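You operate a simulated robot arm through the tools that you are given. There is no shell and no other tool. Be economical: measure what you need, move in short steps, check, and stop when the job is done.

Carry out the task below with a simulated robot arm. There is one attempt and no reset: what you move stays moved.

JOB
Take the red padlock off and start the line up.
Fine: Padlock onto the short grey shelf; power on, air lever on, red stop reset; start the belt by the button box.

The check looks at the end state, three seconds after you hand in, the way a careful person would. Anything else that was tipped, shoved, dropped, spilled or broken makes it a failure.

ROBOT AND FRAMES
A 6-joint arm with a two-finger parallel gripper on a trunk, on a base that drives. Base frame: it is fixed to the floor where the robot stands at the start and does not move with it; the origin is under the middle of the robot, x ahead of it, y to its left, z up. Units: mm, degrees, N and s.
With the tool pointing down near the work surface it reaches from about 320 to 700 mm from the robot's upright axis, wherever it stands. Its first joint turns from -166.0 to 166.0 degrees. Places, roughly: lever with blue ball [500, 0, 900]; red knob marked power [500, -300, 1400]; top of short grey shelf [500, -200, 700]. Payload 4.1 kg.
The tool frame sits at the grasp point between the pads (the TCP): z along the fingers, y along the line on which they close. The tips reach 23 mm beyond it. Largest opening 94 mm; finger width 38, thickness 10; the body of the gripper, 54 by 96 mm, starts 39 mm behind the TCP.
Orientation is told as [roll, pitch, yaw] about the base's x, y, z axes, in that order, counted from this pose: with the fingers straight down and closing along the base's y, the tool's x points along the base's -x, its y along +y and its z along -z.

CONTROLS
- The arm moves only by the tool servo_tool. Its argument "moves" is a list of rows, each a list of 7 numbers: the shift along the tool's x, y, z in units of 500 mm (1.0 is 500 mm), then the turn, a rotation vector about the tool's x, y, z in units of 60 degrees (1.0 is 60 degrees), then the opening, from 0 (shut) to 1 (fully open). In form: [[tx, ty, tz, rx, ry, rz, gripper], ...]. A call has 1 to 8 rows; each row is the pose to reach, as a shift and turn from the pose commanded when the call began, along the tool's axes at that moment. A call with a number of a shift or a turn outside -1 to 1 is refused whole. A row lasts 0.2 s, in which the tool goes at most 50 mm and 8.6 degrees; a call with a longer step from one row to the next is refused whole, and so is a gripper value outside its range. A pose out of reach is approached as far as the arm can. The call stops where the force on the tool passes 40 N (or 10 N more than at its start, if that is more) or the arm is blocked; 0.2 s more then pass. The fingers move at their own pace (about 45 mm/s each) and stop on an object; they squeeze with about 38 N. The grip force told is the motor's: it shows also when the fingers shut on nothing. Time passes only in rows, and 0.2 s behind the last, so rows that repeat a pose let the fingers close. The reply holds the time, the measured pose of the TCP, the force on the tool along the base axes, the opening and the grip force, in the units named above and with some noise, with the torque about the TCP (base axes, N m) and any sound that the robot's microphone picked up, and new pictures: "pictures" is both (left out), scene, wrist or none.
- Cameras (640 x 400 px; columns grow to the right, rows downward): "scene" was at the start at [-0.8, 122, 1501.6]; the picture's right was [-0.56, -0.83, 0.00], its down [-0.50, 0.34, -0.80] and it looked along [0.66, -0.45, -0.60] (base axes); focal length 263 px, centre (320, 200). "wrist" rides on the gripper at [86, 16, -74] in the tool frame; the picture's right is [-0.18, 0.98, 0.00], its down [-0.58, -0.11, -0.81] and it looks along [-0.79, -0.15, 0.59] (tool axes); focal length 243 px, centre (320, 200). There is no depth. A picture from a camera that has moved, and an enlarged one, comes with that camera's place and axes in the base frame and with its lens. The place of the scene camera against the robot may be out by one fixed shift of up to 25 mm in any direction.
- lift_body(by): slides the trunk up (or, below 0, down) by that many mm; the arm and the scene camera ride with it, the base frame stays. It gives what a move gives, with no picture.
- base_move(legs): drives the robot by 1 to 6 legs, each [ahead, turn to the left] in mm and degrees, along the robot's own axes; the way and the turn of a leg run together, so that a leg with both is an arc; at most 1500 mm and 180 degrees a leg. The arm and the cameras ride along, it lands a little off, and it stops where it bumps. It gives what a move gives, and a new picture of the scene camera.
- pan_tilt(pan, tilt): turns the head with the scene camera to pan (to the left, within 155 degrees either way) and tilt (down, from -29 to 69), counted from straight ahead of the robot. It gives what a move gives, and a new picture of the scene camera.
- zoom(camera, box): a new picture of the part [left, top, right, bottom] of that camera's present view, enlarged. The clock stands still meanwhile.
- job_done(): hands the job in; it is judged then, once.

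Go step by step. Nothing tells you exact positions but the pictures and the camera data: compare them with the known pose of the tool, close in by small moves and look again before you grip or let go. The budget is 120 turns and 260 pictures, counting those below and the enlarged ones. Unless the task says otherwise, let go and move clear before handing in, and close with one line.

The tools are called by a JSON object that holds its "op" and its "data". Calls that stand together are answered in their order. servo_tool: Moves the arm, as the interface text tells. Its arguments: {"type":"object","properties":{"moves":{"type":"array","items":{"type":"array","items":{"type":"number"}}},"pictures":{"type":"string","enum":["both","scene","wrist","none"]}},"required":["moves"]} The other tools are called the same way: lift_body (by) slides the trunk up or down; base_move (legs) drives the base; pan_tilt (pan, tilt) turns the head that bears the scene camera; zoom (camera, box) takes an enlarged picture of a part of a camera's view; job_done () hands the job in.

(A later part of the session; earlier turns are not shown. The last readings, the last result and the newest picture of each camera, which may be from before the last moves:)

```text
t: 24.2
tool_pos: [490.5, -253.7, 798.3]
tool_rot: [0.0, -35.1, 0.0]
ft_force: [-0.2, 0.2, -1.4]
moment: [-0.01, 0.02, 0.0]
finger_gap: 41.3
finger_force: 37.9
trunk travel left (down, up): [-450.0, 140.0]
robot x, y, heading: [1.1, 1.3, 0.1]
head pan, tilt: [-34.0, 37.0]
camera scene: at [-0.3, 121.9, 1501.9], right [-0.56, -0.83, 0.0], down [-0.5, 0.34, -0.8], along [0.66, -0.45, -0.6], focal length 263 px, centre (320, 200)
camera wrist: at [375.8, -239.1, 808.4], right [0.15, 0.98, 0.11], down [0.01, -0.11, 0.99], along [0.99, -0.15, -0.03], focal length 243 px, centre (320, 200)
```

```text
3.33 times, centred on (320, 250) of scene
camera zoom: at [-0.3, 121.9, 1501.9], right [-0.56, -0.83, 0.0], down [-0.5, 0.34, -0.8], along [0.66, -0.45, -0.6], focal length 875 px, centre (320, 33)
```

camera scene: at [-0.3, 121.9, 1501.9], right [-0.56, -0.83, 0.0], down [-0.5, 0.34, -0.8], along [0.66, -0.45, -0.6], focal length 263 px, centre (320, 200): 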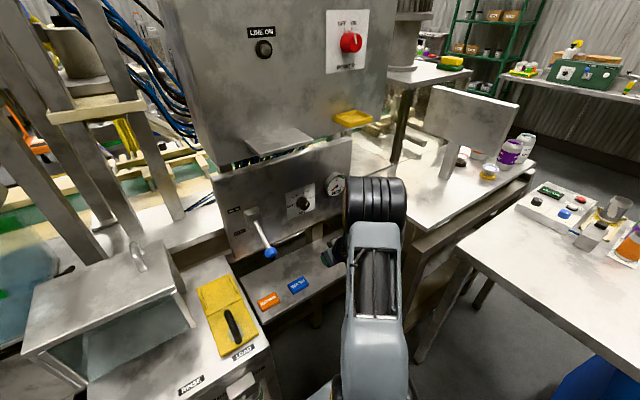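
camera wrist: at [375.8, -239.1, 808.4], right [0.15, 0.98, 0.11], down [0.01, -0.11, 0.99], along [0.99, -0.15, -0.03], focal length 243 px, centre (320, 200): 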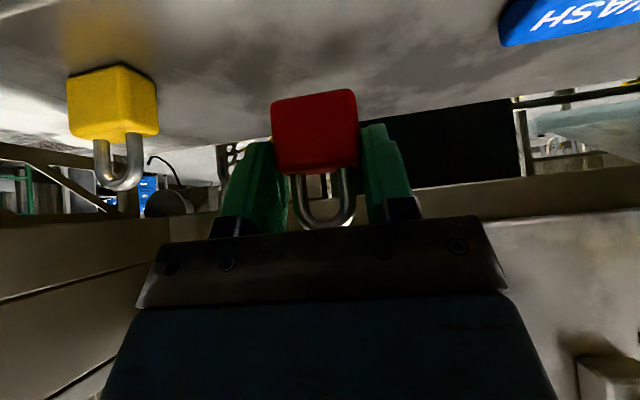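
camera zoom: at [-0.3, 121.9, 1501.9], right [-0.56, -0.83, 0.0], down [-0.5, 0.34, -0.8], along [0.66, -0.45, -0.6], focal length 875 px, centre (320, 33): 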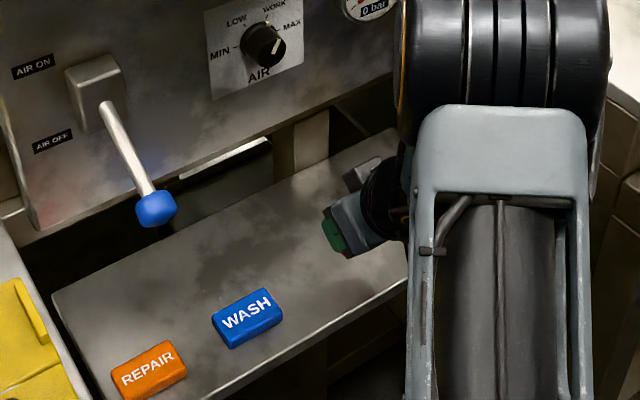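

{"op": "servo_tool", "data": {"moves": [[0.0115, 0, 0.0164, 0, 0, 0, 0], [0.023, 0, 0.0328, 0, 0, 0, 0], [0.023, 0, 0.0328, 0, 0, 0, 0]], "pictures": "wrist"}}

{"op": "servo_tool", "data": {"moves": [[0.0046, 0, 0.0066, 0, 0, 0, 0], [0.0092, 0, 0.0131, 0, 0, 0, 0], [0.0092, 0, 0.0131, 0, 0, 0, 0]], "pictures": "wrist"}}

```text
t: 25.1
tool_pos: [489.9, -255.8, 776.7]
tool_rot: [0.0, -35.0, -0.1]
ft_force: [0.2, 0.1, -0.9]
moment: [0.0, 0.04, 0.02]
finger_gap: 41.3
finger_force: 37.9
trunk travel left (down, up): [-450.0, 140.0]
robot x, y, heading: [-1.3, 0.3, -0.2]
head pan, tilt: [-34.0, 37.0]
camera wrist: at [375.5, -240.1, 788.1], right [0.15, 0.98, 0.11], down [0.01, -0.11, 0.99], along [0.99, -0.15, -0.03], focal length 243 px, centre (320, 200)
```

wrist: 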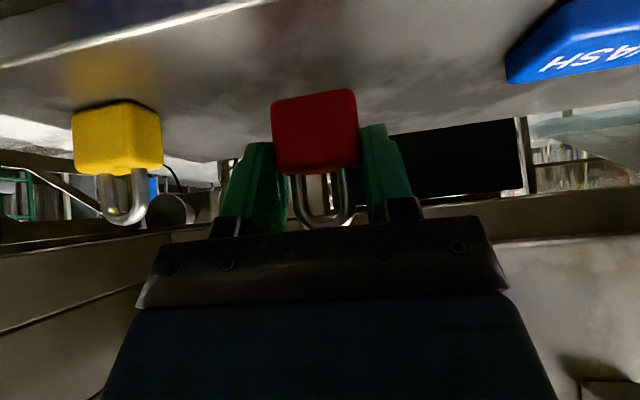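

```text
t: 25.9
tool_pos: [491.4, -255.5, 770.4]
tool_rot: [0.0, -35.0, 0.0]
ft_force: [-0.1, -0.1, -1.2]
moment: [-0.01, 0.02, -0.02]
finger_gap: 41.5
finger_force: 37.7
trunk travel left (down, up): [-450.0, 140.0]
robot x, y, heading: [-0.4, -0.2, 0.1]
head pan, tilt: [-34.0, 37.0]
camera wrist: at [376.3, -241.0, 780.1], right [0.15, 0.98, 0.11], down [0.01, -0.11, 0.99], along [0.99, -0.15, -0.03], focal length 243 px, centre (320, 200)
```

wrist: 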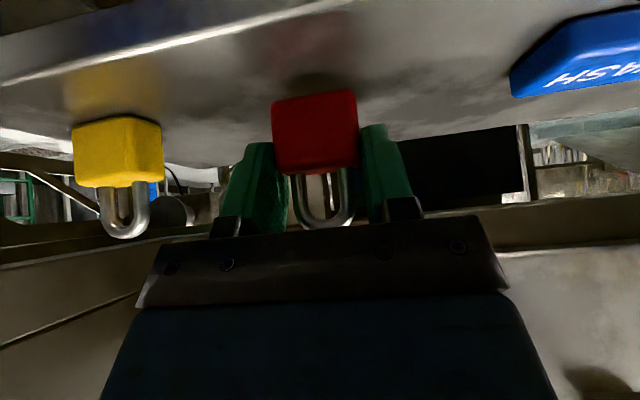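

{"op": "servo_tool", "data": {"moves": [[0.0023, 0, 0.0033, 0, 0, 0, 0], [0.0046, 0, 0.0066, 0, 0, 0, 0], [0.0046, 0, 0.0066, 0, 0, 0, 0]], "pictures": "none"}}

{"op": "servo_tool", "data": {"moves": [[0.0023, 0, 0.0033, 0, 0, 0, 0], [0.0046, 0, 0.0066, 0, 0, 0, 0], [0.0046, 0, 0.0066, 0, 0, 0, 0]], "pictures": "wrist"}}

```text
t: 26.6
tool_pos: [490.8, -255.2, 765.0]
tool_rot: [0.1, -35.0, 0.1]
ft_force: [0.2, -0.8, -1.0]
moment: [-0.01, 0.0, 0.04]
finger_gap: 41.2
finger_force: 37.4
trunk travel left (down, up): [-450.0, 140.0]
robot x, y, heading: [-1.1, -1.1, 0.0]
head pan, tilt: [-34.0, 37.0]
```

```text
t: 27.4
tool_pos: [492.3, -255.9, 762.4]
tool_rot: [0.0, -35.1, 0.0]
ft_force: [0.0, -0.5, 6.3]
moment: [0.02, 0.03, 0.01]
finger_gap: 41.3
finger_force: 38.5
trunk travel left (down, up): [-450.0, 140.0]
robot x, y, heading: [-1.9, 1.9, -0.0]
head pan, tilt: [-34.0, 37.0]
camera wrist: at [375.8, -241.2, 772.4], right [0.15, 0.98, 0.11], down [0.01, -0.11, 0.99], along [0.99, -0.15, -0.03], focal length 243 px, centre (320, 200)
```

wrist: 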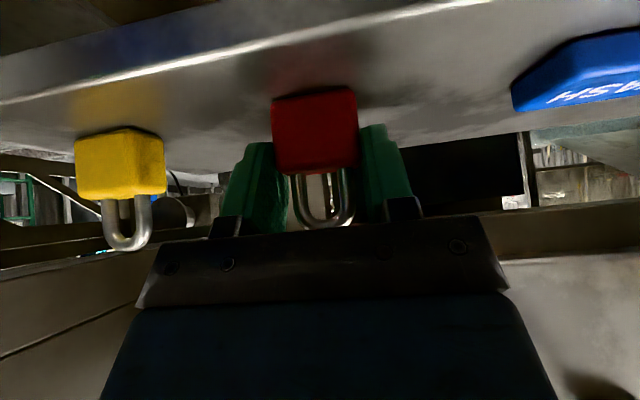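

It's resting on the shelf with 6 N. I'll release and back out along the tool axis.

{"op": "servo_tool", "data": {"moves": [[0, 0, 0, 0, 0, 0, 0.75], [0, 0, 0, 0, 0, 0, 0.75], [0, 0, -0.03, 0, 0, 0, 0.75], [0, 0, -0.1, 0, 0, 0, 0.75], [0, 0, -0.18, 0, 0, 0, 0.75]]}}

```text
t: 28.6
tool_pos: [439.5, -258.2, 835.2]
tool_rot: [0.0, -34.9, 0.1]
ft_force: [1.1, -0.4, 0.2]
moment: [0.03, 0.0, 0.03]
finger_gap: 70.8
finger_force: 0.1
trunk travel left (down, up): [-450.0, 140.0]
robot x, y, heading: [0.2, -2.0, 0.0]
head pan, tilt: [-34.0, 37.0]
camera scene: at [-0.7, 122.1, 1501.8], right [-0.56, -0.83, 0.0], down [-0.5, 0.34, -0.8], along [0.66, -0.45, -0.6], focal length 263 px, centre (320, 200)
camera wrist: at [324.6, -242.1, 845.9], right [0.15, 0.98, 0.11], down [0.01, -0.11, 0.99], along [0.99, -0.15, -0.03], focal length 243 px, centre (320, 200)
```

scene: 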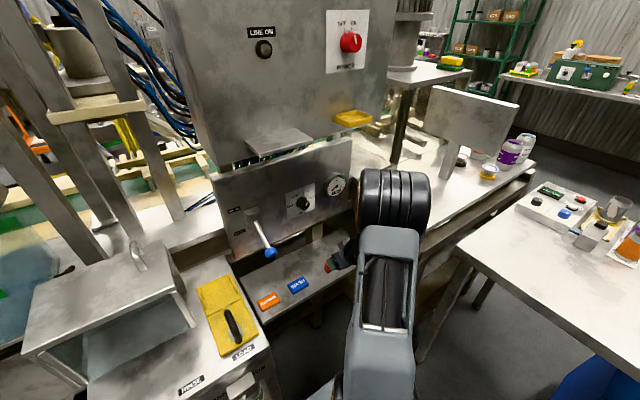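
wrist: 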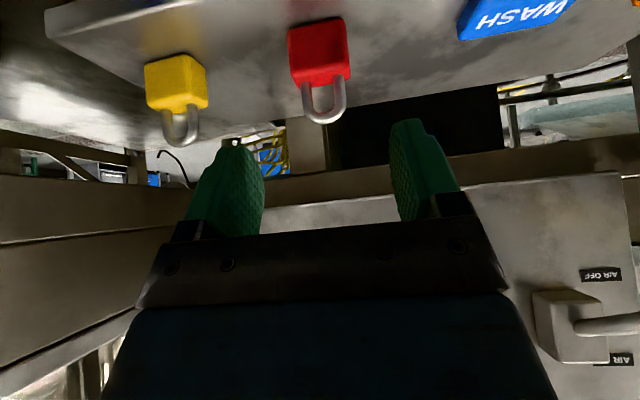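

The padlock stands upright on the shelf. The air lever's ball is at about (502, -47, 935) and its pivot at about (600, -47, 985). I'll bring the open gripper in front of it at -60° pitch.

{"op": "servo_tool", "data": {"moves": [[0, 0, -0.08, 0, -0.06, 0, 1], [-0.01, 0.07, -0.13, 0, -0.13, 0, 1], [-0.03, 0.15, -0.18, 0, -0.2, 0, 1], [-0.05, 0.235, -0.23, 0, -0.28, 0, 1], [-0.065, 0.32, -0.28, 0, -0.35, 0, 1], [-0.08, 0.39, -0.323, 0, -0.417, 0, 1], [-0.08, 0.422, -0.323, 0, -0.417, 0, 1]]}}

```text
refused: row 4 steps farther than a row can; nothing moved
```

{"op": "servo_tool", "data": {"moves": [[0, 0, -0.08, 0, -0.06, 0, 1], [-0.01, 0.07, -0.13, 0, -0.12, 0, 1], [-0.025, 0.14, -0.17, 0, -0.19, 0, 1], [-0.04, 0.21, -0.215, 0, -0.26, 0, 1], [-0.055, 0.28, -0.255, 0, -0.33, 0, 1], [-0.07, 0.35, -0.29, 0, -0.38, 0, 1], [-0.08, 0.422, -0.323, 0, -0.417, 0, 1], [-0.08, 0.422, -0.323, 0, -0.417, 0, 1]]}}

```text
t: 30.4
tool_pos: [446.8, -62.3, 1016.4]
tool_rot: [0.1, -60.1, 0.0]
ft_force: [0.4, -0.4, -0.5]
moment: [-0.01, -0.02, -0.02]
finger_gap: 94.2
finger_force: 0.1
out of reach, approached as far as the arm can: row 4, 5, 6, 7, 8
trunk travel left (down, up): [-450.0, 140.0]
robot x, y, heading: [1.8, 2.2, -0.0]
head pan, tilt: [-34.0, 37.0]
camera scene: at [-0.8, 122.3, 1501.8], right [-0.56, -0.83, 0.0], down [-0.5, 0.34, -0.8], along [0.66, -0.45, -0.6], focal length 263 px, centre (320, 200)
camera wrist: at [337.7, -47.4, 977.8], right [0.09, 0.98, 0.16], down [-0.41, -0.11, 0.91], along [0.91, -0.15, 0.39], focal length 243 px, centre (320, 200)
```

scene: 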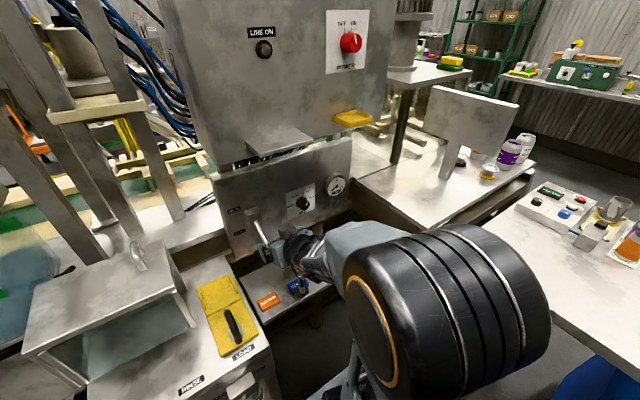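
wrist: 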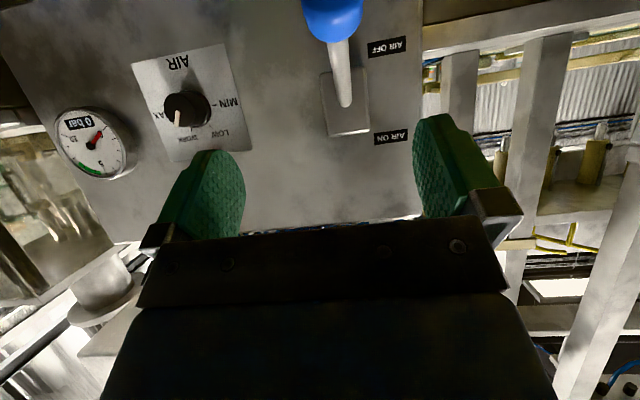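

The arm is at its inner limit but still usable. I'll lower to the ball's height just in front of it and check.

{"op": "servo_tool", "data": {"moves": [[0.055, 0.014, 0.036, 0, 0, 0, 1], [0.111, 0.028, 0.071, 0, 0, 0, 1], [0.111, 0.028, 0.071, 0, 0, 0, 1]]}}

{"op": "zoom", "data": {"camera": "scene", "box": [210, 180, 350, 300]}}

```text
t: 31.2
tool_pos: [463.4, -53.0, 951.5]
tool_rot: [0.0, -60.0, 0.0]
ft_force: [-0.1, -0.2, 0.0]
moment: [-0.01, -0.02, -0.03]
finger_gap: 94.1
finger_force: 0.1
out of reach, approached as far as the arm can: row 1, 2, 3
trunk travel left (down, up): [-450.0, 140.0]
robot x, y, heading: [-0.4, -1.7, -0.1]
head pan, tilt: [-34.0, 37.0]
camera scene: at [-0.4, 122.0, 1501.8], right [-0.56, -0.83, 0.0], down [-0.5, 0.34, -0.8], along [0.66, -0.45, -0.6], focal length 263 px, centre (320, 200)
camera wrist: at [354.2, -38.4, 913.1], right [0.09, 0.98, 0.16], down [-0.41, -0.11, 0.91], along [0.91, -0.15, 0.39], focal length 243 px, centre (320, 200)
```

scene: 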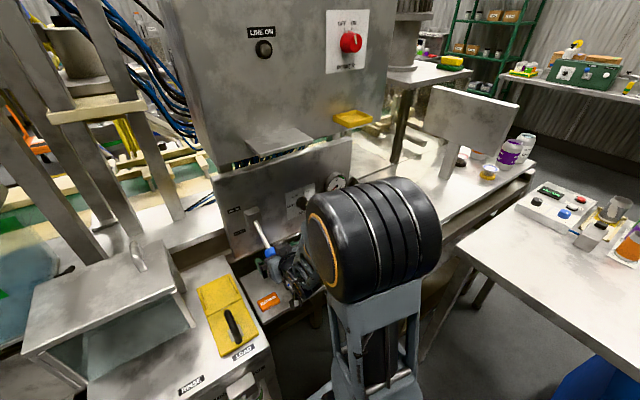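
wrist: 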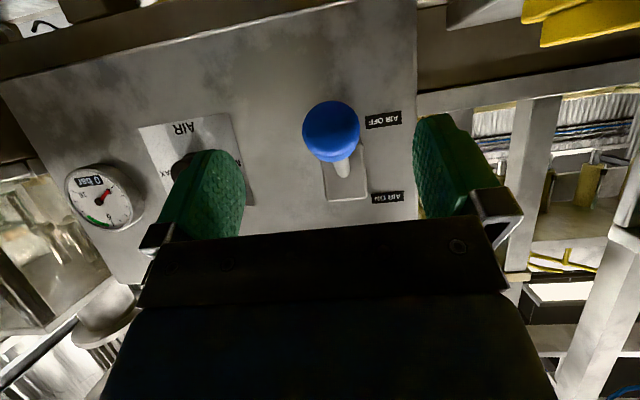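

```text
3.33 times, centred on (280, 240) of scene
camera zoom: at [-0.4, 122.0, 1501.8], right [-0.56, -0.83, 0.0], down [-0.5, 0.34, -0.8], along [0.66, -0.45, -0.6], focal length 875 px, centre (453, 67)
```

zoom: 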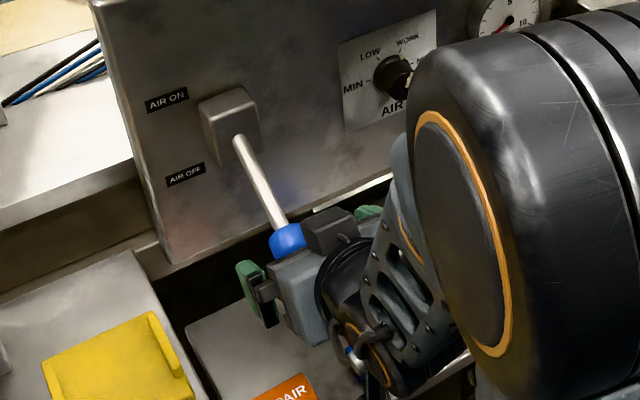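

{"op": "servo_tool", "data": {"moves": [[-0.005, 0.004, 0.04, 0, 0, 0, 1], [-0.009, 0.008, 0.08, 0, 0, 0, 1], [-0.009, 0.008, 0.08, 0, 0, 0, 1]], "pictures": "wrist"}}

```text
t: 32.0
tool_pos: [498.6, -52.7, 935.0]
tool_rot: [-0.5, -60.0, 0.9]
ft_force: [0.2, -0.9, 0.6]
moment: [-0.01, 0.0, -0.02]
finger_gap: 94.1
finger_force: 0.0
out of reach, approached as far as the arm can: row 2, 3
trunk travel left (down, up): [-450.0, 140.0]
robot x, y, heading: [1.5, 0.8, -0.0]
head pan, tilt: [-34.0, 37.0]
camera wrist: at [389.6, -38.3, 895.5], right [0.08, 0.98, 0.16], down [-0.41, -0.11, 0.91], along [0.91, -0.14, 0.39], focal length 243 px, centre (320, 200)
```

wrist: 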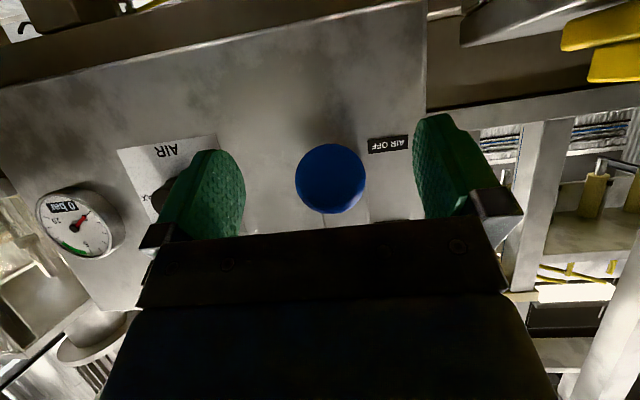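

The ball is between the fingers, but the arm is folded to its limit. I'll check behind the robot and then back the base up a bit for room.

{"op": "pan_tilt", "data": {"pan": -150, "tilt": 45}}

{"op": "pan_tilt", "data": {"pan": 150, "tilt": 45}}

```text
t: 34.0
tool_pos: [497.9, -51.8, 935.3]
tool_rot: [-0.5, -60.0, 0.8]
ft_force: [0.3, 0.2, 0.1]
moment: [-0.02, -0.01, 0.02]
finger_gap: 93.9
finger_force: 0.0
trunk travel left (down, up): [-450.0, 140.0]
robot x, y, heading: [2.6, -0.3, 0.0]
head pan, tilt: [-150.0, 45.0]
camera scene: at [-143.1, 130.0, 1490.1], right [-0.5, 0.87, 0.0], down [0.61, 0.35, -0.71], along [-0.61, -0.35, -0.71], focal length 263 px, centre (320, 200)
```

scene: 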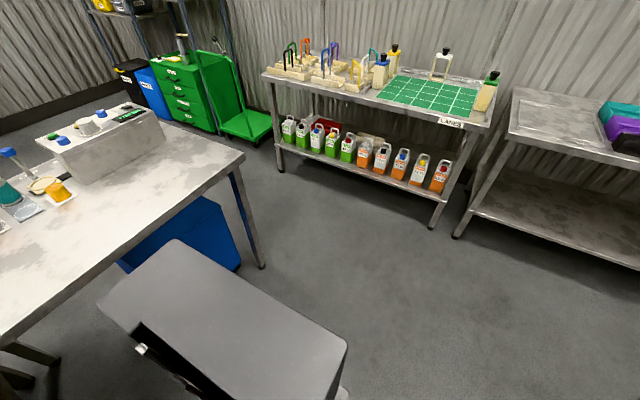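

```text
t: 38.1
tool_pos: [498.8, -51.5, 934.9]
tool_rot: [-0.6, -60.0, 0.7]
ft_force: [-0.4, -0.3, 0.5]
moment: [0.01, 0.0, 0.02]
finger_gap: 93.8
finger_force: 0.0
trunk travel left (down, up): [-450.0, 140.0]
robot x, y, heading: [1.1, 1.4, 0.1]
head pan, tilt: [150.0, 45.0]
camera scene: at [-143.1, 211.3, 1490.1], right [0.5, 0.87, 0.0], down [0.61, -0.35, -0.71], along [-0.61, 0.35, -0.71], focal length 263 px, centre (320, 200)
```

scene: 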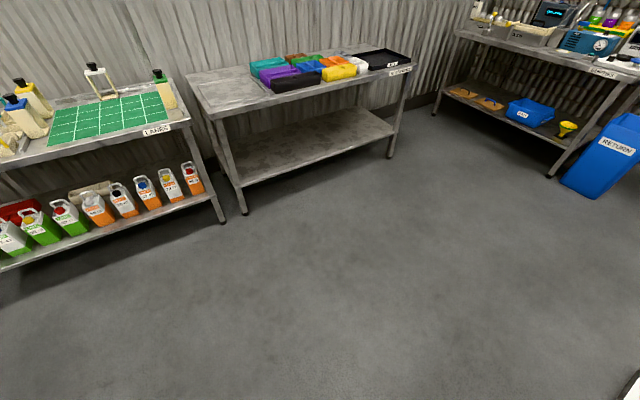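

It's clear behind. Backing 120 mm.

{"op": "base_move", "data": {"legs": [[-120, 0]]}}

{"op": "pan_tilt", "data": {"pan": -34, "tilt": 37}}

```text
t: 39.3
tool_pos: [378.2, -52.3, 934.2]
tool_rot: [-0.5, -60.0, 0.9]
ft_force: [-0.9, 0.1, 0.1]
moment: [0.02, 0.02, -0.04]
finger_gap: 93.9
finger_force: 0.1
trunk travel left (down, up): [-450.0, 140.0]
robot x, y, heading: [-119.6, 1.9, -0.1]
head pan, tilt: [150.0, 45.0]
camera scene: at [-264.1, 211.3, 1490.1], right [0.5, 0.87, 0.0], down [0.61, -0.35, -0.71], along [-0.61, 0.35, -0.71], focal length 263 px, centre (320, 200)
```

scene: 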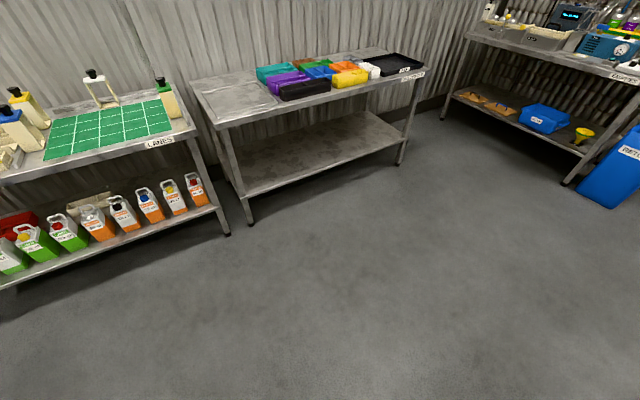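

```text
t: 42.1
tool_pos: [378.3, -52.6, 935.9]
tool_rot: [-0.5, -59.9, 0.9]
ft_force: [0.6, -0.1, -0.2]
moment: [0.02, 0.03, -0.02]
finger_gap: 94.0
finger_force: 0.0
trunk travel left (down, up): [-450.0, 140.0]
robot x, y, heading: [-124.9, 0.8, 0.3]
head pan, tilt: [-34.0, 37.0]
camera scene: at [-121.4, 122.0, 1501.8], right [-0.56, -0.83, 0.0], down [-0.5, 0.34, -0.8], along [0.66, -0.45, -0.6], focal length 263 px, centre (320, 200)
```

scene: 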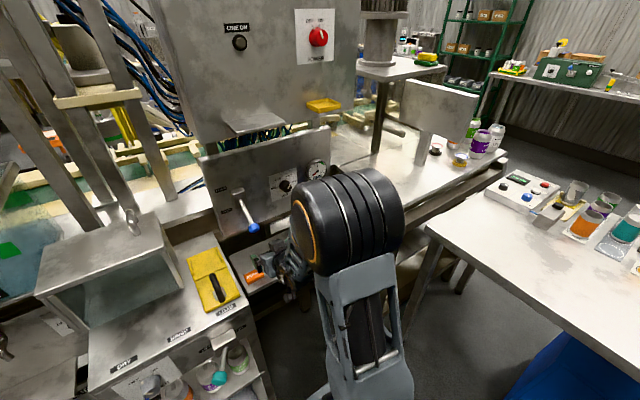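

Now forward onto the ball.

{"op": "servo_tool", "data": {"moves": [[-0.04, 0.002, 0.07, 0, 0, 0, 1], [-0.08, 0.004, 0.14, 0, 0, 0, 1], [-0.122, 0.006, 0.211, 0, 0, 0, 1], [-0.122, 0.006, 0.211, 0, 0, 0, 1]], "pictures": "wrist"}}

```text
t: 43.1
tool_pos: [498.8, -48.8, 935.2]
tool_rot: [-0.2, -59.9, 0.8]
ft_force: [0.2, 0.1, 0.5]
moment: [0.0, 0.0, 0.01]
finger_gap: 94.1
finger_force: 0.3
trunk travel left (down, up): [-450.0, 140.0]
robot x, y, heading: [-123.1, 0.8, 0.0]
head pan, tilt: [-34.0, 37.0]
camera wrist: at [389.4, -35.0, 896.5], right [0.08, 0.98, 0.16], down [-0.41, -0.11, 0.91], along [0.91, -0.14, 0.39], focal length 243 px, centre (320, 200)
```

wrist: 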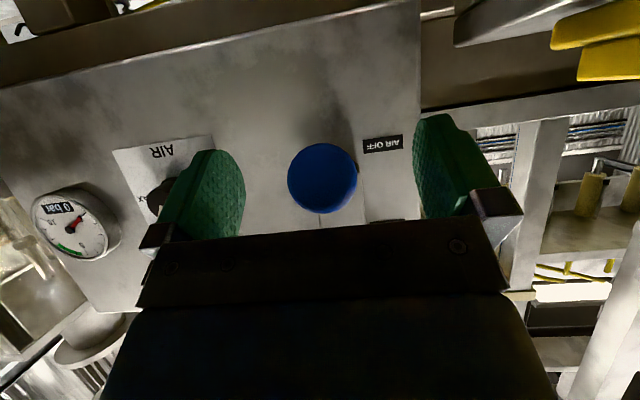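

{"op": "servo_tool", "data": {"moves": [[0, 0, 0, 0, 0, 0, 0.2], [0, 0, 0, 0, 0, 0, 0.2], [0, 0, 0, 0, 0, 0, 0.2], [0, 0, 0, 0, 0, 0, 0.2], [0, 0, 0, 0, 0, 0, 0.2]], "pictures": "wrist"}}

```text
t: 44.3
tool_pos: [498.8, -47.9, 935.6]
tool_rot: [-0.2, -60.0, 0.9]
ft_force: [0.1, 5.0, -0.6]
moment: [0.02, 0.01, 0.06]
finger_gap: 31.0
finger_force: 44.9
trunk travel left (down, up): [-450.0, 140.0]
robot x, y, heading: [-119.6, 0.5, -0.0]
head pan, tilt: [-34.0, 37.0]
camera wrist: at [389.0, -34.1, 896.7], right [0.08, 0.98, 0.16], down [-0.41, -0.11, 0.91], along [0.91, -0.13, 0.39], focal length 243 px, centre (320, 200)
```

wrist: 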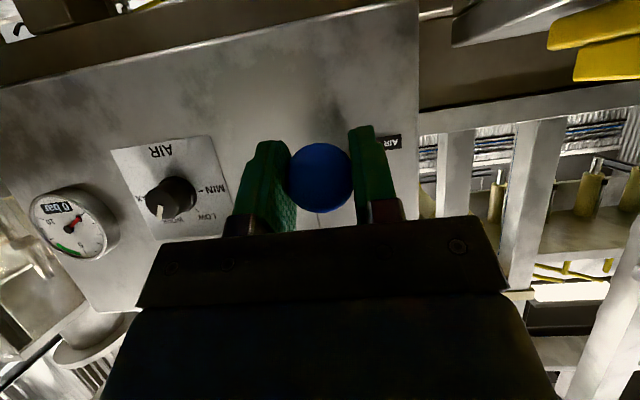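

The ball is gripped. I'll move it up along the arc in small steps.

{"op": "servo_tool", "data": {"moves": [[-0.018, 0, -0.018, 0, 0, 0, 0.2], [-0.0363, 0, -0.037, 0, 0, 0, 0.2], [-0.056, 0, -0.053, 0, 0, 0, 0.2], [-0.0756, 0, -0.069, 0, 0, 0, 0.2]], "pictures": "wrist"}}

```text
t: 45.3
tool_pos: [488.3, -47.3, 985.4]
tool_rot: [-0.5, -59.9, 0.9]
ft_force: [-11.9, 5.4, -11.4]
moment: [0.0, 1.12, 0.01]
finger_gap: 30.8
finger_force: 45.0
trunk travel left (down, up): [-450.0, 140.0]
robot x, y, heading: [-123.5, 0.8, -0.3]
head pan, tilt: [-34.0, 37.0]
camera wrist: at [378.6, -33.5, 945.9], right [0.08, 0.98, 0.15], down [-0.41, -0.11, 0.91], along [0.91, -0.14, 0.39], focal length 243 px, centre (320, 200)
```

wrist: 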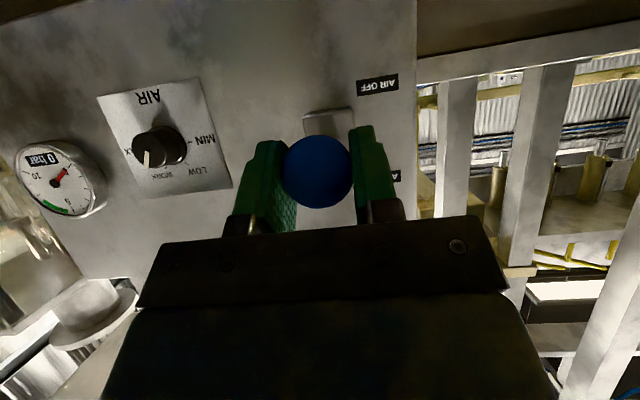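

{"op": "servo_tool", "data": {"moves": [[-0.023, 0, -0.011, 0, 0, 0, 0.2], [-0.045, 0, -0.0215, 0, 0, 0, 0.2], [-0.07, 0, -0.028, 0, 0, 0, 0.2], [-0.0956, 0, -0.0344, 0, 0, 0, 0.2]], "pictures": "wrist"}}

```text
t: 46.3
tool_pos: [496.7, -47.3, 1034.9]
tool_rot: [-0.6, -60.1, 0.8]
ft_force: [-7.9, 1.0, -8.6]
moment: [-0.13, 1.26, 0.04]
finger_gap: 30.9
finger_force: 44.8
trunk travel left (down, up): [-450.0, 140.0]
robot x, y, heading: [-123.8, -0.1, -0.1]
head pan, tilt: [-34.0, 37.0]
camera wrist: at [387.6, -33.3, 995.1], right [0.09, 0.98, 0.16], down [-0.41, -0.11, 0.91], along [0.91, -0.14, 0.39], focal length 243 px, centre (320, 200)
```

wrist: 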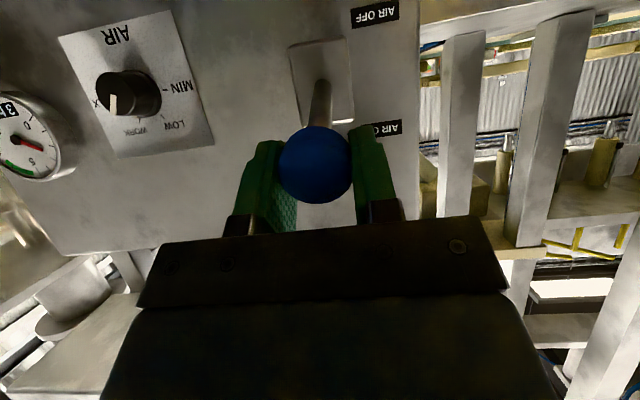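

The gauge is moving. I'll continue a little further, to the end stop.

{"op": "servo_tool", "data": {"moves": [[-0.016, 0, -0.002, 0, 0, 0, 0.2], [-0.033, 0, -0.004, 0, 0, 0, 0.2], [-0.045, 0, -0.003, 0, 0, 0, 0.2]], "pictures": "wrist"}}

{"op": "zoom", "data": {"camera": "scene", "box": [190, 100, 350, 240]}}

```text
t: 47.1
tool_pos: [507.1, -47.9, 1055.3]
tool_rot: [-0.4, -60.1, 0.8]
ft_force: [-10.3, 0.8, -7.8]
moment: [0.08, 0.96, -0.05]
finger_gap: 30.6
finger_force: 44.9
trunk travel left (down, up): [-450.0, 140.0]
robot x, y, heading: [-121.5, 1.1, 0.1]
head pan, tilt: [-34.0, 37.0]
camera wrist: at [397.9, -33.3, 1016.0], right [0.08, 0.98, 0.16], down [-0.41, -0.11, 0.91], along [0.91, -0.14, 0.39], focal length 243 px, centre (320, 200)
```

wrist: 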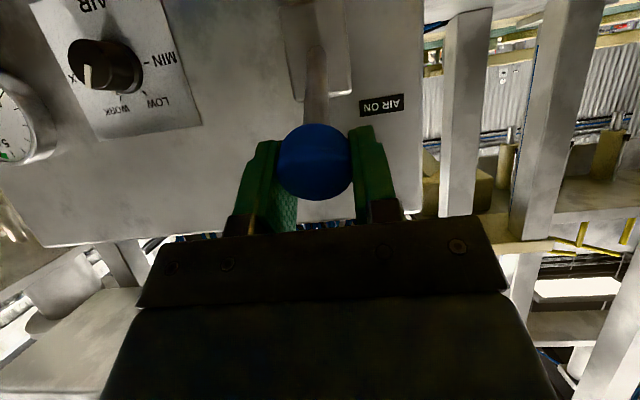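

```text
2.86 times, centred on (270, 170) of scene
camera zoom: at [-122.1, 122.0, 1501.8], right [-0.56, -0.83, 0.0], down [-0.5, 0.34, -0.8], along [0.66, -0.45, -0.6], focal length 750 px, centre (463, 286)
```

zoom: 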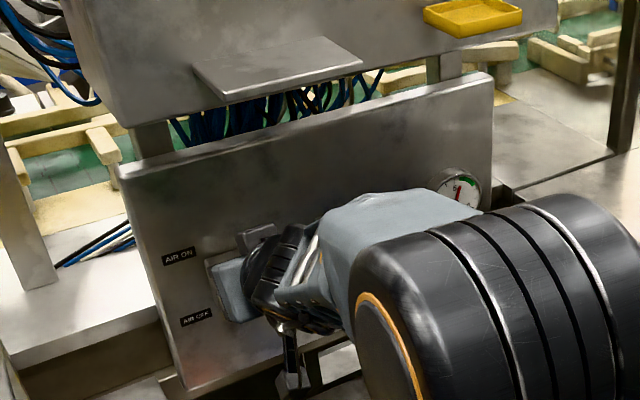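

{"op": "servo_tool", "data": {"moves": [[-0.028, 0, 0.001, 0, 0, 0, 0.2], [-0.05, 0, 0.005, 0, 0, 0, 0.2], [-0.05, 0, 0.005, 0, 0, 0, 0.2]], "pictures": "wrist"}}

```text
t: 47.5
tool_pos: [507.1, -47.4, 1056.4]
tool_rot: [-0.7, -59.0, 0.8]
ft_force: [-14.2, 0.1, -4.8]
moment: [0.04, -0.8, 0.02]
finger_gap: 30.7
finger_force: 45.5
trunk travel left (down, up): [-450.0, 140.0]
robot x, y, heading: [-122.2, -0.6, 0.1]
head pan, tilt: [-34.0, 37.0]
stopped in row 1: the force on the tool passed its limit at 45 N (the readings are from after the stop); the commanded pose is now the measured one
camera wrist: at [398.1, -33.1, 1018.8], right [0.09, 0.98, 0.15], down [-0.39, -0.11, 0.91], along [0.92, -0.14, 0.38], focal length 243 px, centre (320, 200)
```

wrist: 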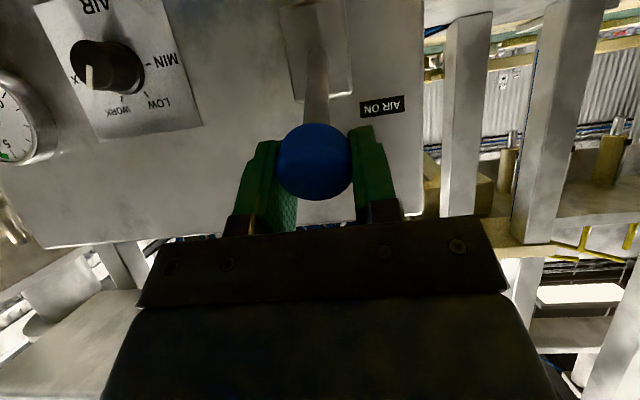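

End stop reached. I'll release, back off and check the lever and gauge.

{"op": "servo_tool", "data": {"moves": [[0, 0, 0, 0, 0, 0, 1], [0, 0, 0, 0, 0, 0, 1], [0, 0, 0, 0, 0, 0, 1], [0, 0, -0.08, 0, 0, 0, 1], [0.02, 0, -0.16, 0, 0, 0, 1], [0.07, 0, -0.2, 0, 0, 0, 1]]}}

{"op": "zoom", "data": {"camera": "scene", "box": [190, 130, 350, 250]}}

```text
t: 48.9
tool_pos: [405.6, -48.0, 1076.5]
tool_rot: [-0.7, -59.1, 0.8]
ft_force: [0.2, -0.1, 0.1]
moment: [0.03, 0.01, -0.01]
finger_gap: 93.9
finger_force: 0.3
trunk travel left (down, up): [-450.0, 140.0]
robot x, y, heading: [-121.2, -1.0, 0.1]
head pan, tilt: [-34.0, 37.0]
camera scene: at [-121.9, 122.1, 1501.8], right [-0.56, -0.83, 0.0], down [-0.5, 0.34, -0.8], along [0.66, -0.45, -0.6], focal length 263 px, centre (320, 200)
camera wrist: at [295.4, -34.8, 1039.3], right [0.09, 0.98, 0.15], down [-0.39, -0.11, 0.91], along [0.92, -0.14, 0.38], focal length 243 px, centre (320, 200)
```

scene: 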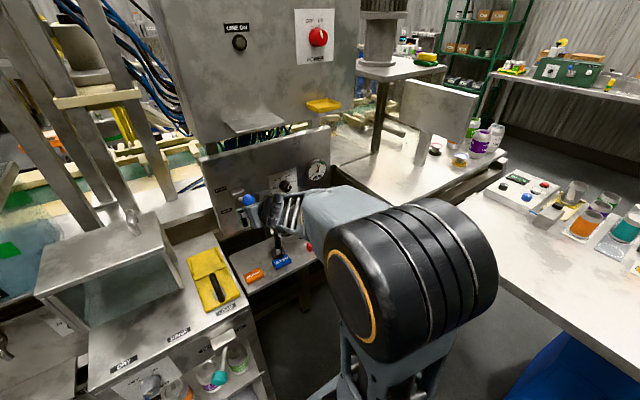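
wrist: 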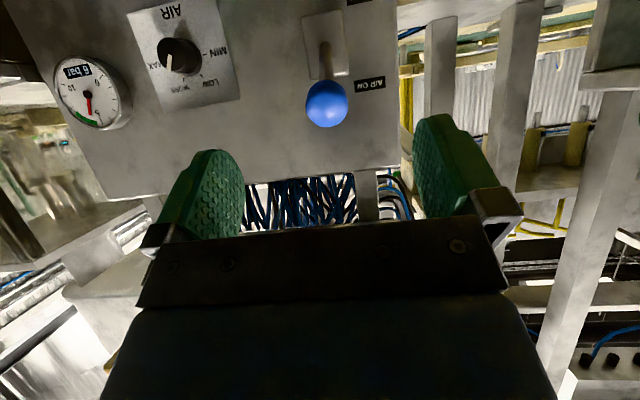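

```text
3.33 times, centred on (270, 190) of scene
camera zoom: at [-121.9, 122.1, 1501.8], right [-0.56, -0.83, 0.0], down [-0.5, 0.34, -0.8], along [0.66, -0.45, -0.6], focal length 875 px, centre (487, 233)
```

zoom: 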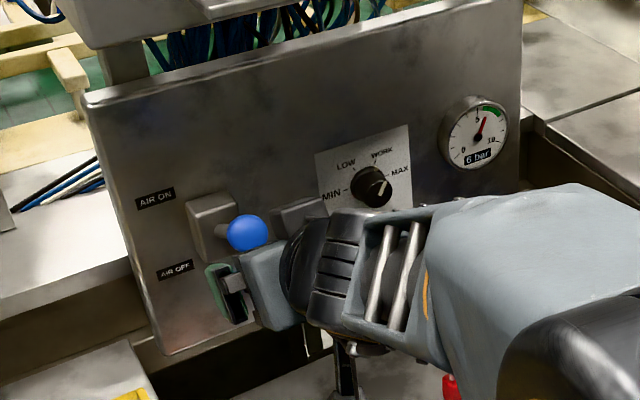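

Air is on at 6 bar, in the green. Next is the power knob at about (500, -295, 1435). I'll go right and level the tool first, then up.

{"op": "servo_tool", "data": {"moves": [[-0.006, -0.083, -0.023, 0, -0.086, 0, 1], [-0.012, -0.166, -0.046, 0, -0.172, 0, 1], [-0.018, -0.249, -0.069, 0, -0.258, 0, 1], [-0.024, -0.332, -0.092, 0, -0.344, 0, 1], [-0.03, -0.414, -0.114, 0, -0.43, 0, 1], [-0.034, -0.494, -0.137, 0, -0.517, 0, 1], [-0.034, -0.494, -0.137, 0, -0.517, 0, 1]], "pictures": "scene"}}

```text
t: 50.5
tool_pos: [357.6, -297.6, 1129.9]
tool_rot: [-124.4, -89.6, 124.7]
ft_force: [0.2, -0.1, 0.0]
moment: [0.05, 0.01, -0.01]
finger_gap: 93.8
finger_force: 0.1
trunk travel left (down, up): [-450.0, 140.0]
robot x, y, heading: [-122.6, -0.5, -0.2]
head pan, tilt: [-34.0, 37.0]
camera scene: at [-121.7, 121.7, 1501.9], right [-0.56, -0.83, 0.0], down [-0.5, 0.34, -0.8], along [0.66, -0.45, -0.6], focal length 263 px, centre (320, 200)
```

scene: 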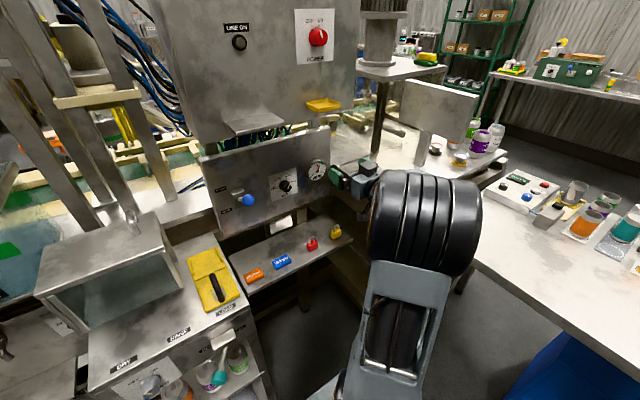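

{"op": "servo_tool", "data": {"moves": [[-0.09, 0, 0, 0, 0, 0, 1], [-0.18, 0, 0, 0, 0, 0, 1], [-0.27, 0, 0, 0, 0, 0, 1], [-0.36, 0, 0, 0, 0, 0, 1], [-0.45, 0, 0, 0, 0, 0, 1], [-0.53, 0, 0, 0, 0, 0, 1], [-0.61, 0, 0, 0, 0, 0, 1], [-0.61, 0, 0, 0, 0, 0, 1]]}}

```text
t: 52.3
tool_pos: [355.9, -292.8, 1435.6]
tool_rot: [-116.0, -89.7, 116.3]
ft_force: [-0.7, -0.6, -0.7]
moment: [0.03, 0.03, 0.01]
finger_gap: 93.8
finger_force: 0.1
trunk travel left (down, up): [-450.0, 140.0]
robot x, y, heading: [-123.8, 1.3, 0.0]
head pan, tilt: [-34.0, 37.0]
camera scene: at [-121.8, 122.1, 1501.8], right [-0.56, -0.83, 0.0], down [-0.5, 0.34, -0.8], along [0.66, -0.45, -0.6], focal length 263 px, centre (320, 200)
camera wrist: at [279.8, -279.5, 1347.1], right [-0.01, 0.98, 0.18], down [-0.81, -0.11, 0.58], along [0.59, -0.14, 0.79], focal length 243 px, centre (320, 200)
```

scene: 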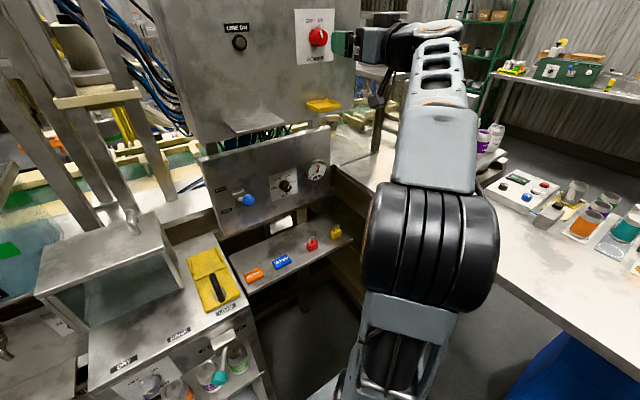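
wrist: 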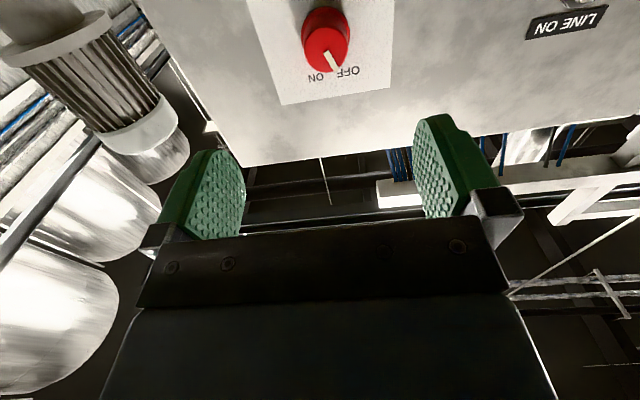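

{"op": "zoom", "data": {"camera": "wrist", "box": [240, 0, 400, 110]}}

{"op": "zoom", "data": {"camera": "scene", "box": [280, 0, 390, 75]}}

```text
3.64 times, centred on (320, 55) of wrist
camera zoom: at [279.8, -279.5, 1347.1], right [-0.01, 0.98, 0.18], down [-0.81, -0.11, 0.58], along [0.59, -0.14, 0.79], focal length 882 px, centre (320, 727)
```

zoom: 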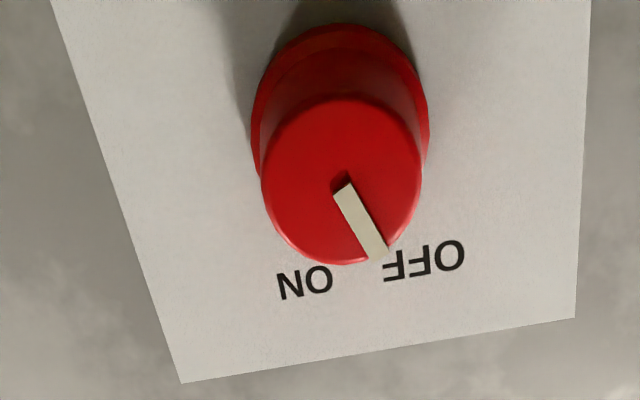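

```text
5.33 times, centred on (335, 38) of scene
camera zoom: at [-121.8, 122.1, 1501.8], right [-0.56, -0.83, 0.0], down [-0.5, 0.34, -0.8], along [0.66, -0.45, -0.6], focal length 1400 px, centre (240, 1067)
```

zoom: 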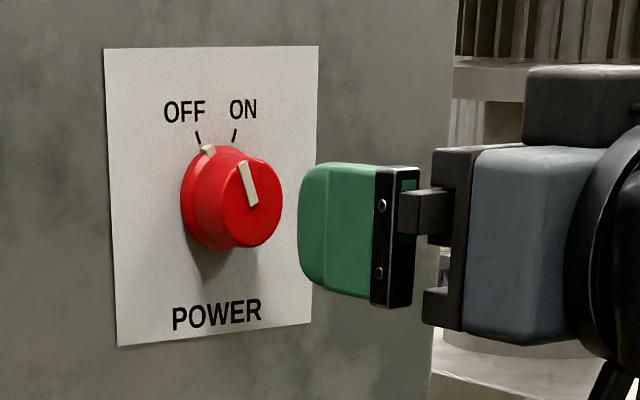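

The knob face is at about (479, -288, 1427), about 35 mm across. OFF to ON is about 40° clockwise, so I'll line up with the knob.

{"op": "servo_tool", "data": {"moves": [[0.008, 0.005, 0.07, 0, 0, 0, 1], [0.016, 0.01, 0.14, 0, 0, 0, 1], [0.016, 0.01, 0.14, 0, 0, 0, 1]], "pictures": "wrist"}}

{"op": "zoom", "data": {"camera": "scene", "box": [280, 0, 390, 75]}}

```text
t: 53.1
tool_pos: [427.0, -288.4, 1426.8]
tool_rot: [-115.7, -89.7, 116.0]
ft_force: [0.8, -0.1, 0.0]
moment: [0.01, -0.03, 0.0]
finger_gap: 93.9
finger_force: 0.0
trunk travel left (down, up): [-450.0, 140.0]
robot x, y, heading: [-119.8, -1.2, -0.1]
head pan, tilt: [-34.0, 37.0]
camera wrist: at [350.9, -274.1, 1338.2], right [-0.01, 0.98, 0.18], down [-0.81, -0.11, 0.58], along [0.59, -0.14, 0.79], focal length 243 px, centre (320, 200)
```

wrist: 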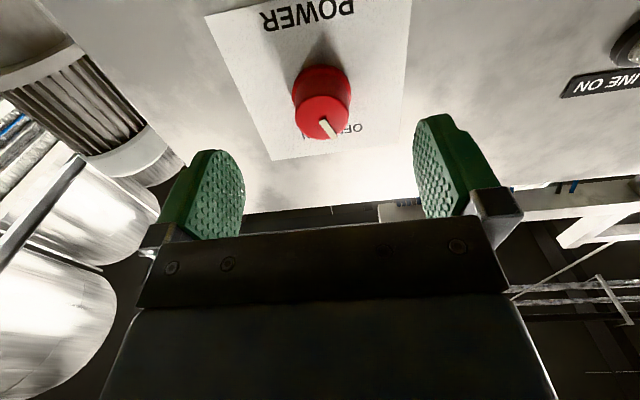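

```text
5.33 times, centred on (335, 38) of scene
camera zoom: at [-121.7, 122.0, 1501.8], right [-0.56, -0.83, 0.0], down [-0.5, 0.34, -0.8], along [0.66, -0.45, -0.6], focal length 1400 px, centre (240, 1067)
```

zoom: 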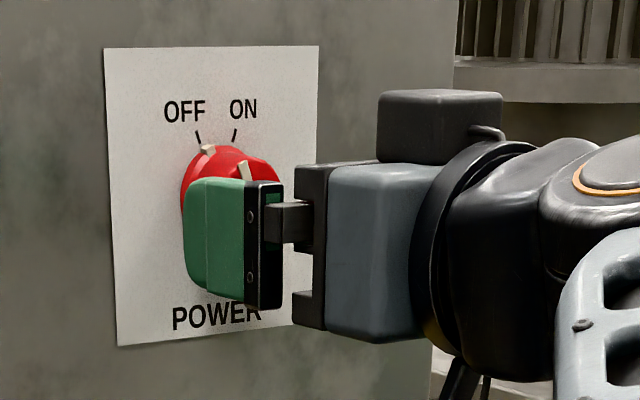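

Triangulated: face x 478, y -288, z 1426. I'll move forward 45 mm and grip.

{"op": "servo_tool", "data": {"moves": [[0, 0, 0.045, 0, 0, 0, 1], [0, 0, 0.09, 0, 0, 0, 1], [0, 0, 0.09, 0, 0, 0, 0.3], [0, 0, 0.09, 0, 0, 0, 0.3], [0, 0, 0.09, 0, 0, 0, 0.3], [0, 0, 0.09, 0, 0, 0, 0.25], [0, 0, 0.09, 0, 0, 0, 0.25]], "pictures": "wrist"}}

```text
t: 54.7
tool_pos: [471.6, -285.8, 1424.9]
tool_rot: [-117.0, -89.7, 117.2]
ft_force: [0.2, -0.7, 1.2]
moment: [0.0, -0.02, -0.04]
finger_gap: 34.1
finger_force: 44.7
trunk travel left (down, up): [-450.0, 140.0]
robot x, y, heading: [-120.5, 3.4, -0.0]
head pan, tilt: [-34.0, 37.0]
camera wrist: at [395.2, -273.5, 1337.4], right [-0.01, 0.98, 0.18], down [-0.81, -0.11, 0.58], along [0.59, -0.14, 0.79], focal length 243 px, centre (320, 200)
```

wrist: 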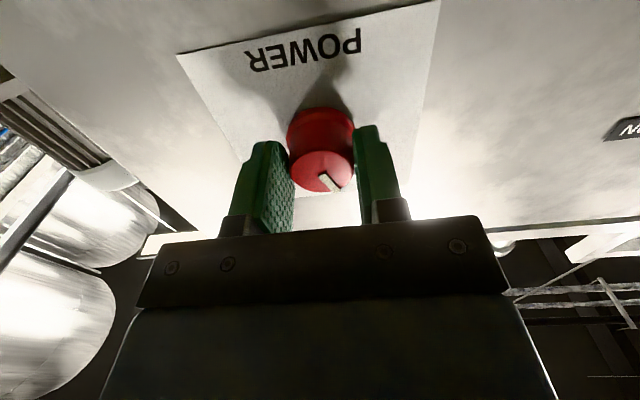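

Gripped at 34 mm. Turning clockwise.

{"op": "servo_tool", "data": {"moves": [[0, 0, 0, 0, 0, 0.11, 0.25], [0, 0, 0, 0, 0, 0.22, 0.25], [0, 0, 0, 0, 0, 0.33, 0.25], [0, 0, 0, 0, 0, 0.44, 0.25], [0, 0, 0, 0, 0, 0.55, 0.25], [0, 0, 0, 0, 0, 0.66, 0.25], [0, 0, 0, 0, 0, 0.66, 0.25]]}}

{"op": "zoom", "data": {"camera": "scene", "box": [200, 0, 360, 100]}}

{"op": "zoom", "data": {"camera": "wrist", "box": [200, 60, 440, 220]}}

```text
t: 56.3
tool_pos: [471.5, -284.2, 1426.1]
tool_rot: [90.2, -50.7, -89.6]
ft_force: [-6.2, 11.5, -5.7]
moment: [-0.01, 0.46, 0.72]
finger_gap: 34.4
finger_force: 45.5
trunk travel left (down, up): [-450.0, 140.0]
robot x, y, heading: [-118.4, -1.1, -0.0]
head pan, tilt: [-34.0, 37.0]
camera scene: at [-122.6, 124.2, 1501.7], right [-0.56, -0.83, 0.0], down [-0.5, 0.33, -0.8], along [0.66, -0.45, -0.6], focal length 263 px, centre (320, 200)
camera wrist: at [394.6, -219.3, 1368.3], right [-0.01, 0.64, 0.77], down [-0.8, -0.46, 0.38], along [0.6, -0.61, 0.52], focal length 243 px, centre (320, 200)
```

scene: 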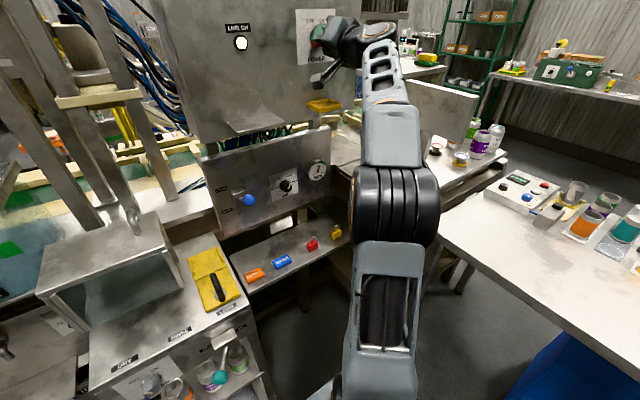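
wrist: 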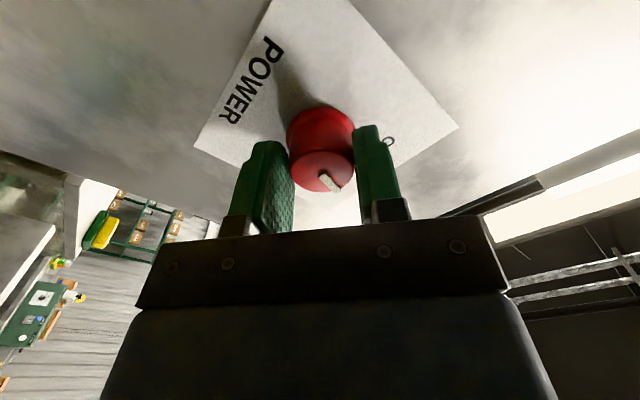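

```text
4.00 times, centred on (280, 50) of scene
camera zoom: at [-122.6, 124.2, 1501.7], right [-0.56, -0.83, 0.0], down [-0.5, 0.33, -0.8], along [0.66, -0.45, -0.6], focal length 1050 px, centre (480, 800)
```

zoom: 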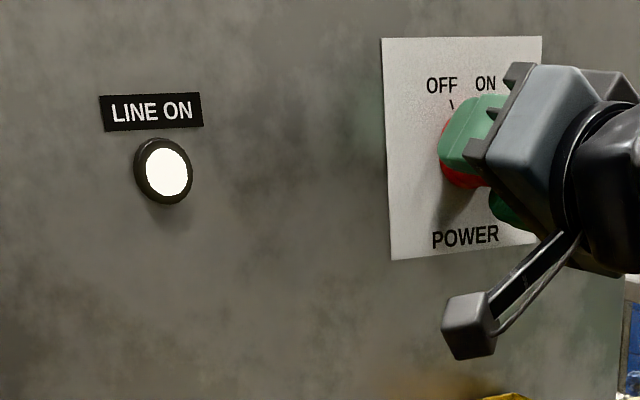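

```text
2.50 times, centred on (320, 140) of wrist
camera zoom: at [394.6, -219.3, 1368.3], right [-0.01, 0.64, 0.77], down [-0.8, -0.46, 0.38], along [0.6, -0.61, 0.52], focal length 606 px, centre (320, 350)
```

zoom: 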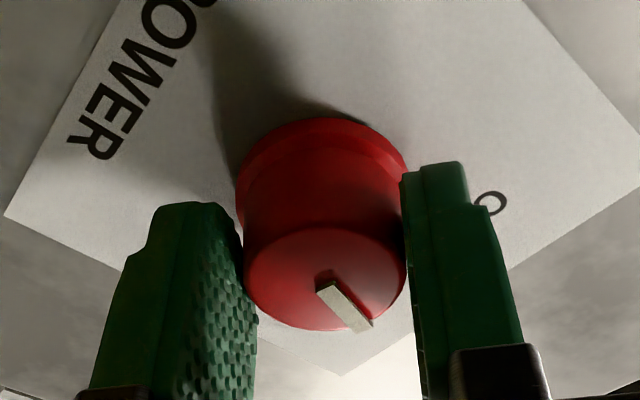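

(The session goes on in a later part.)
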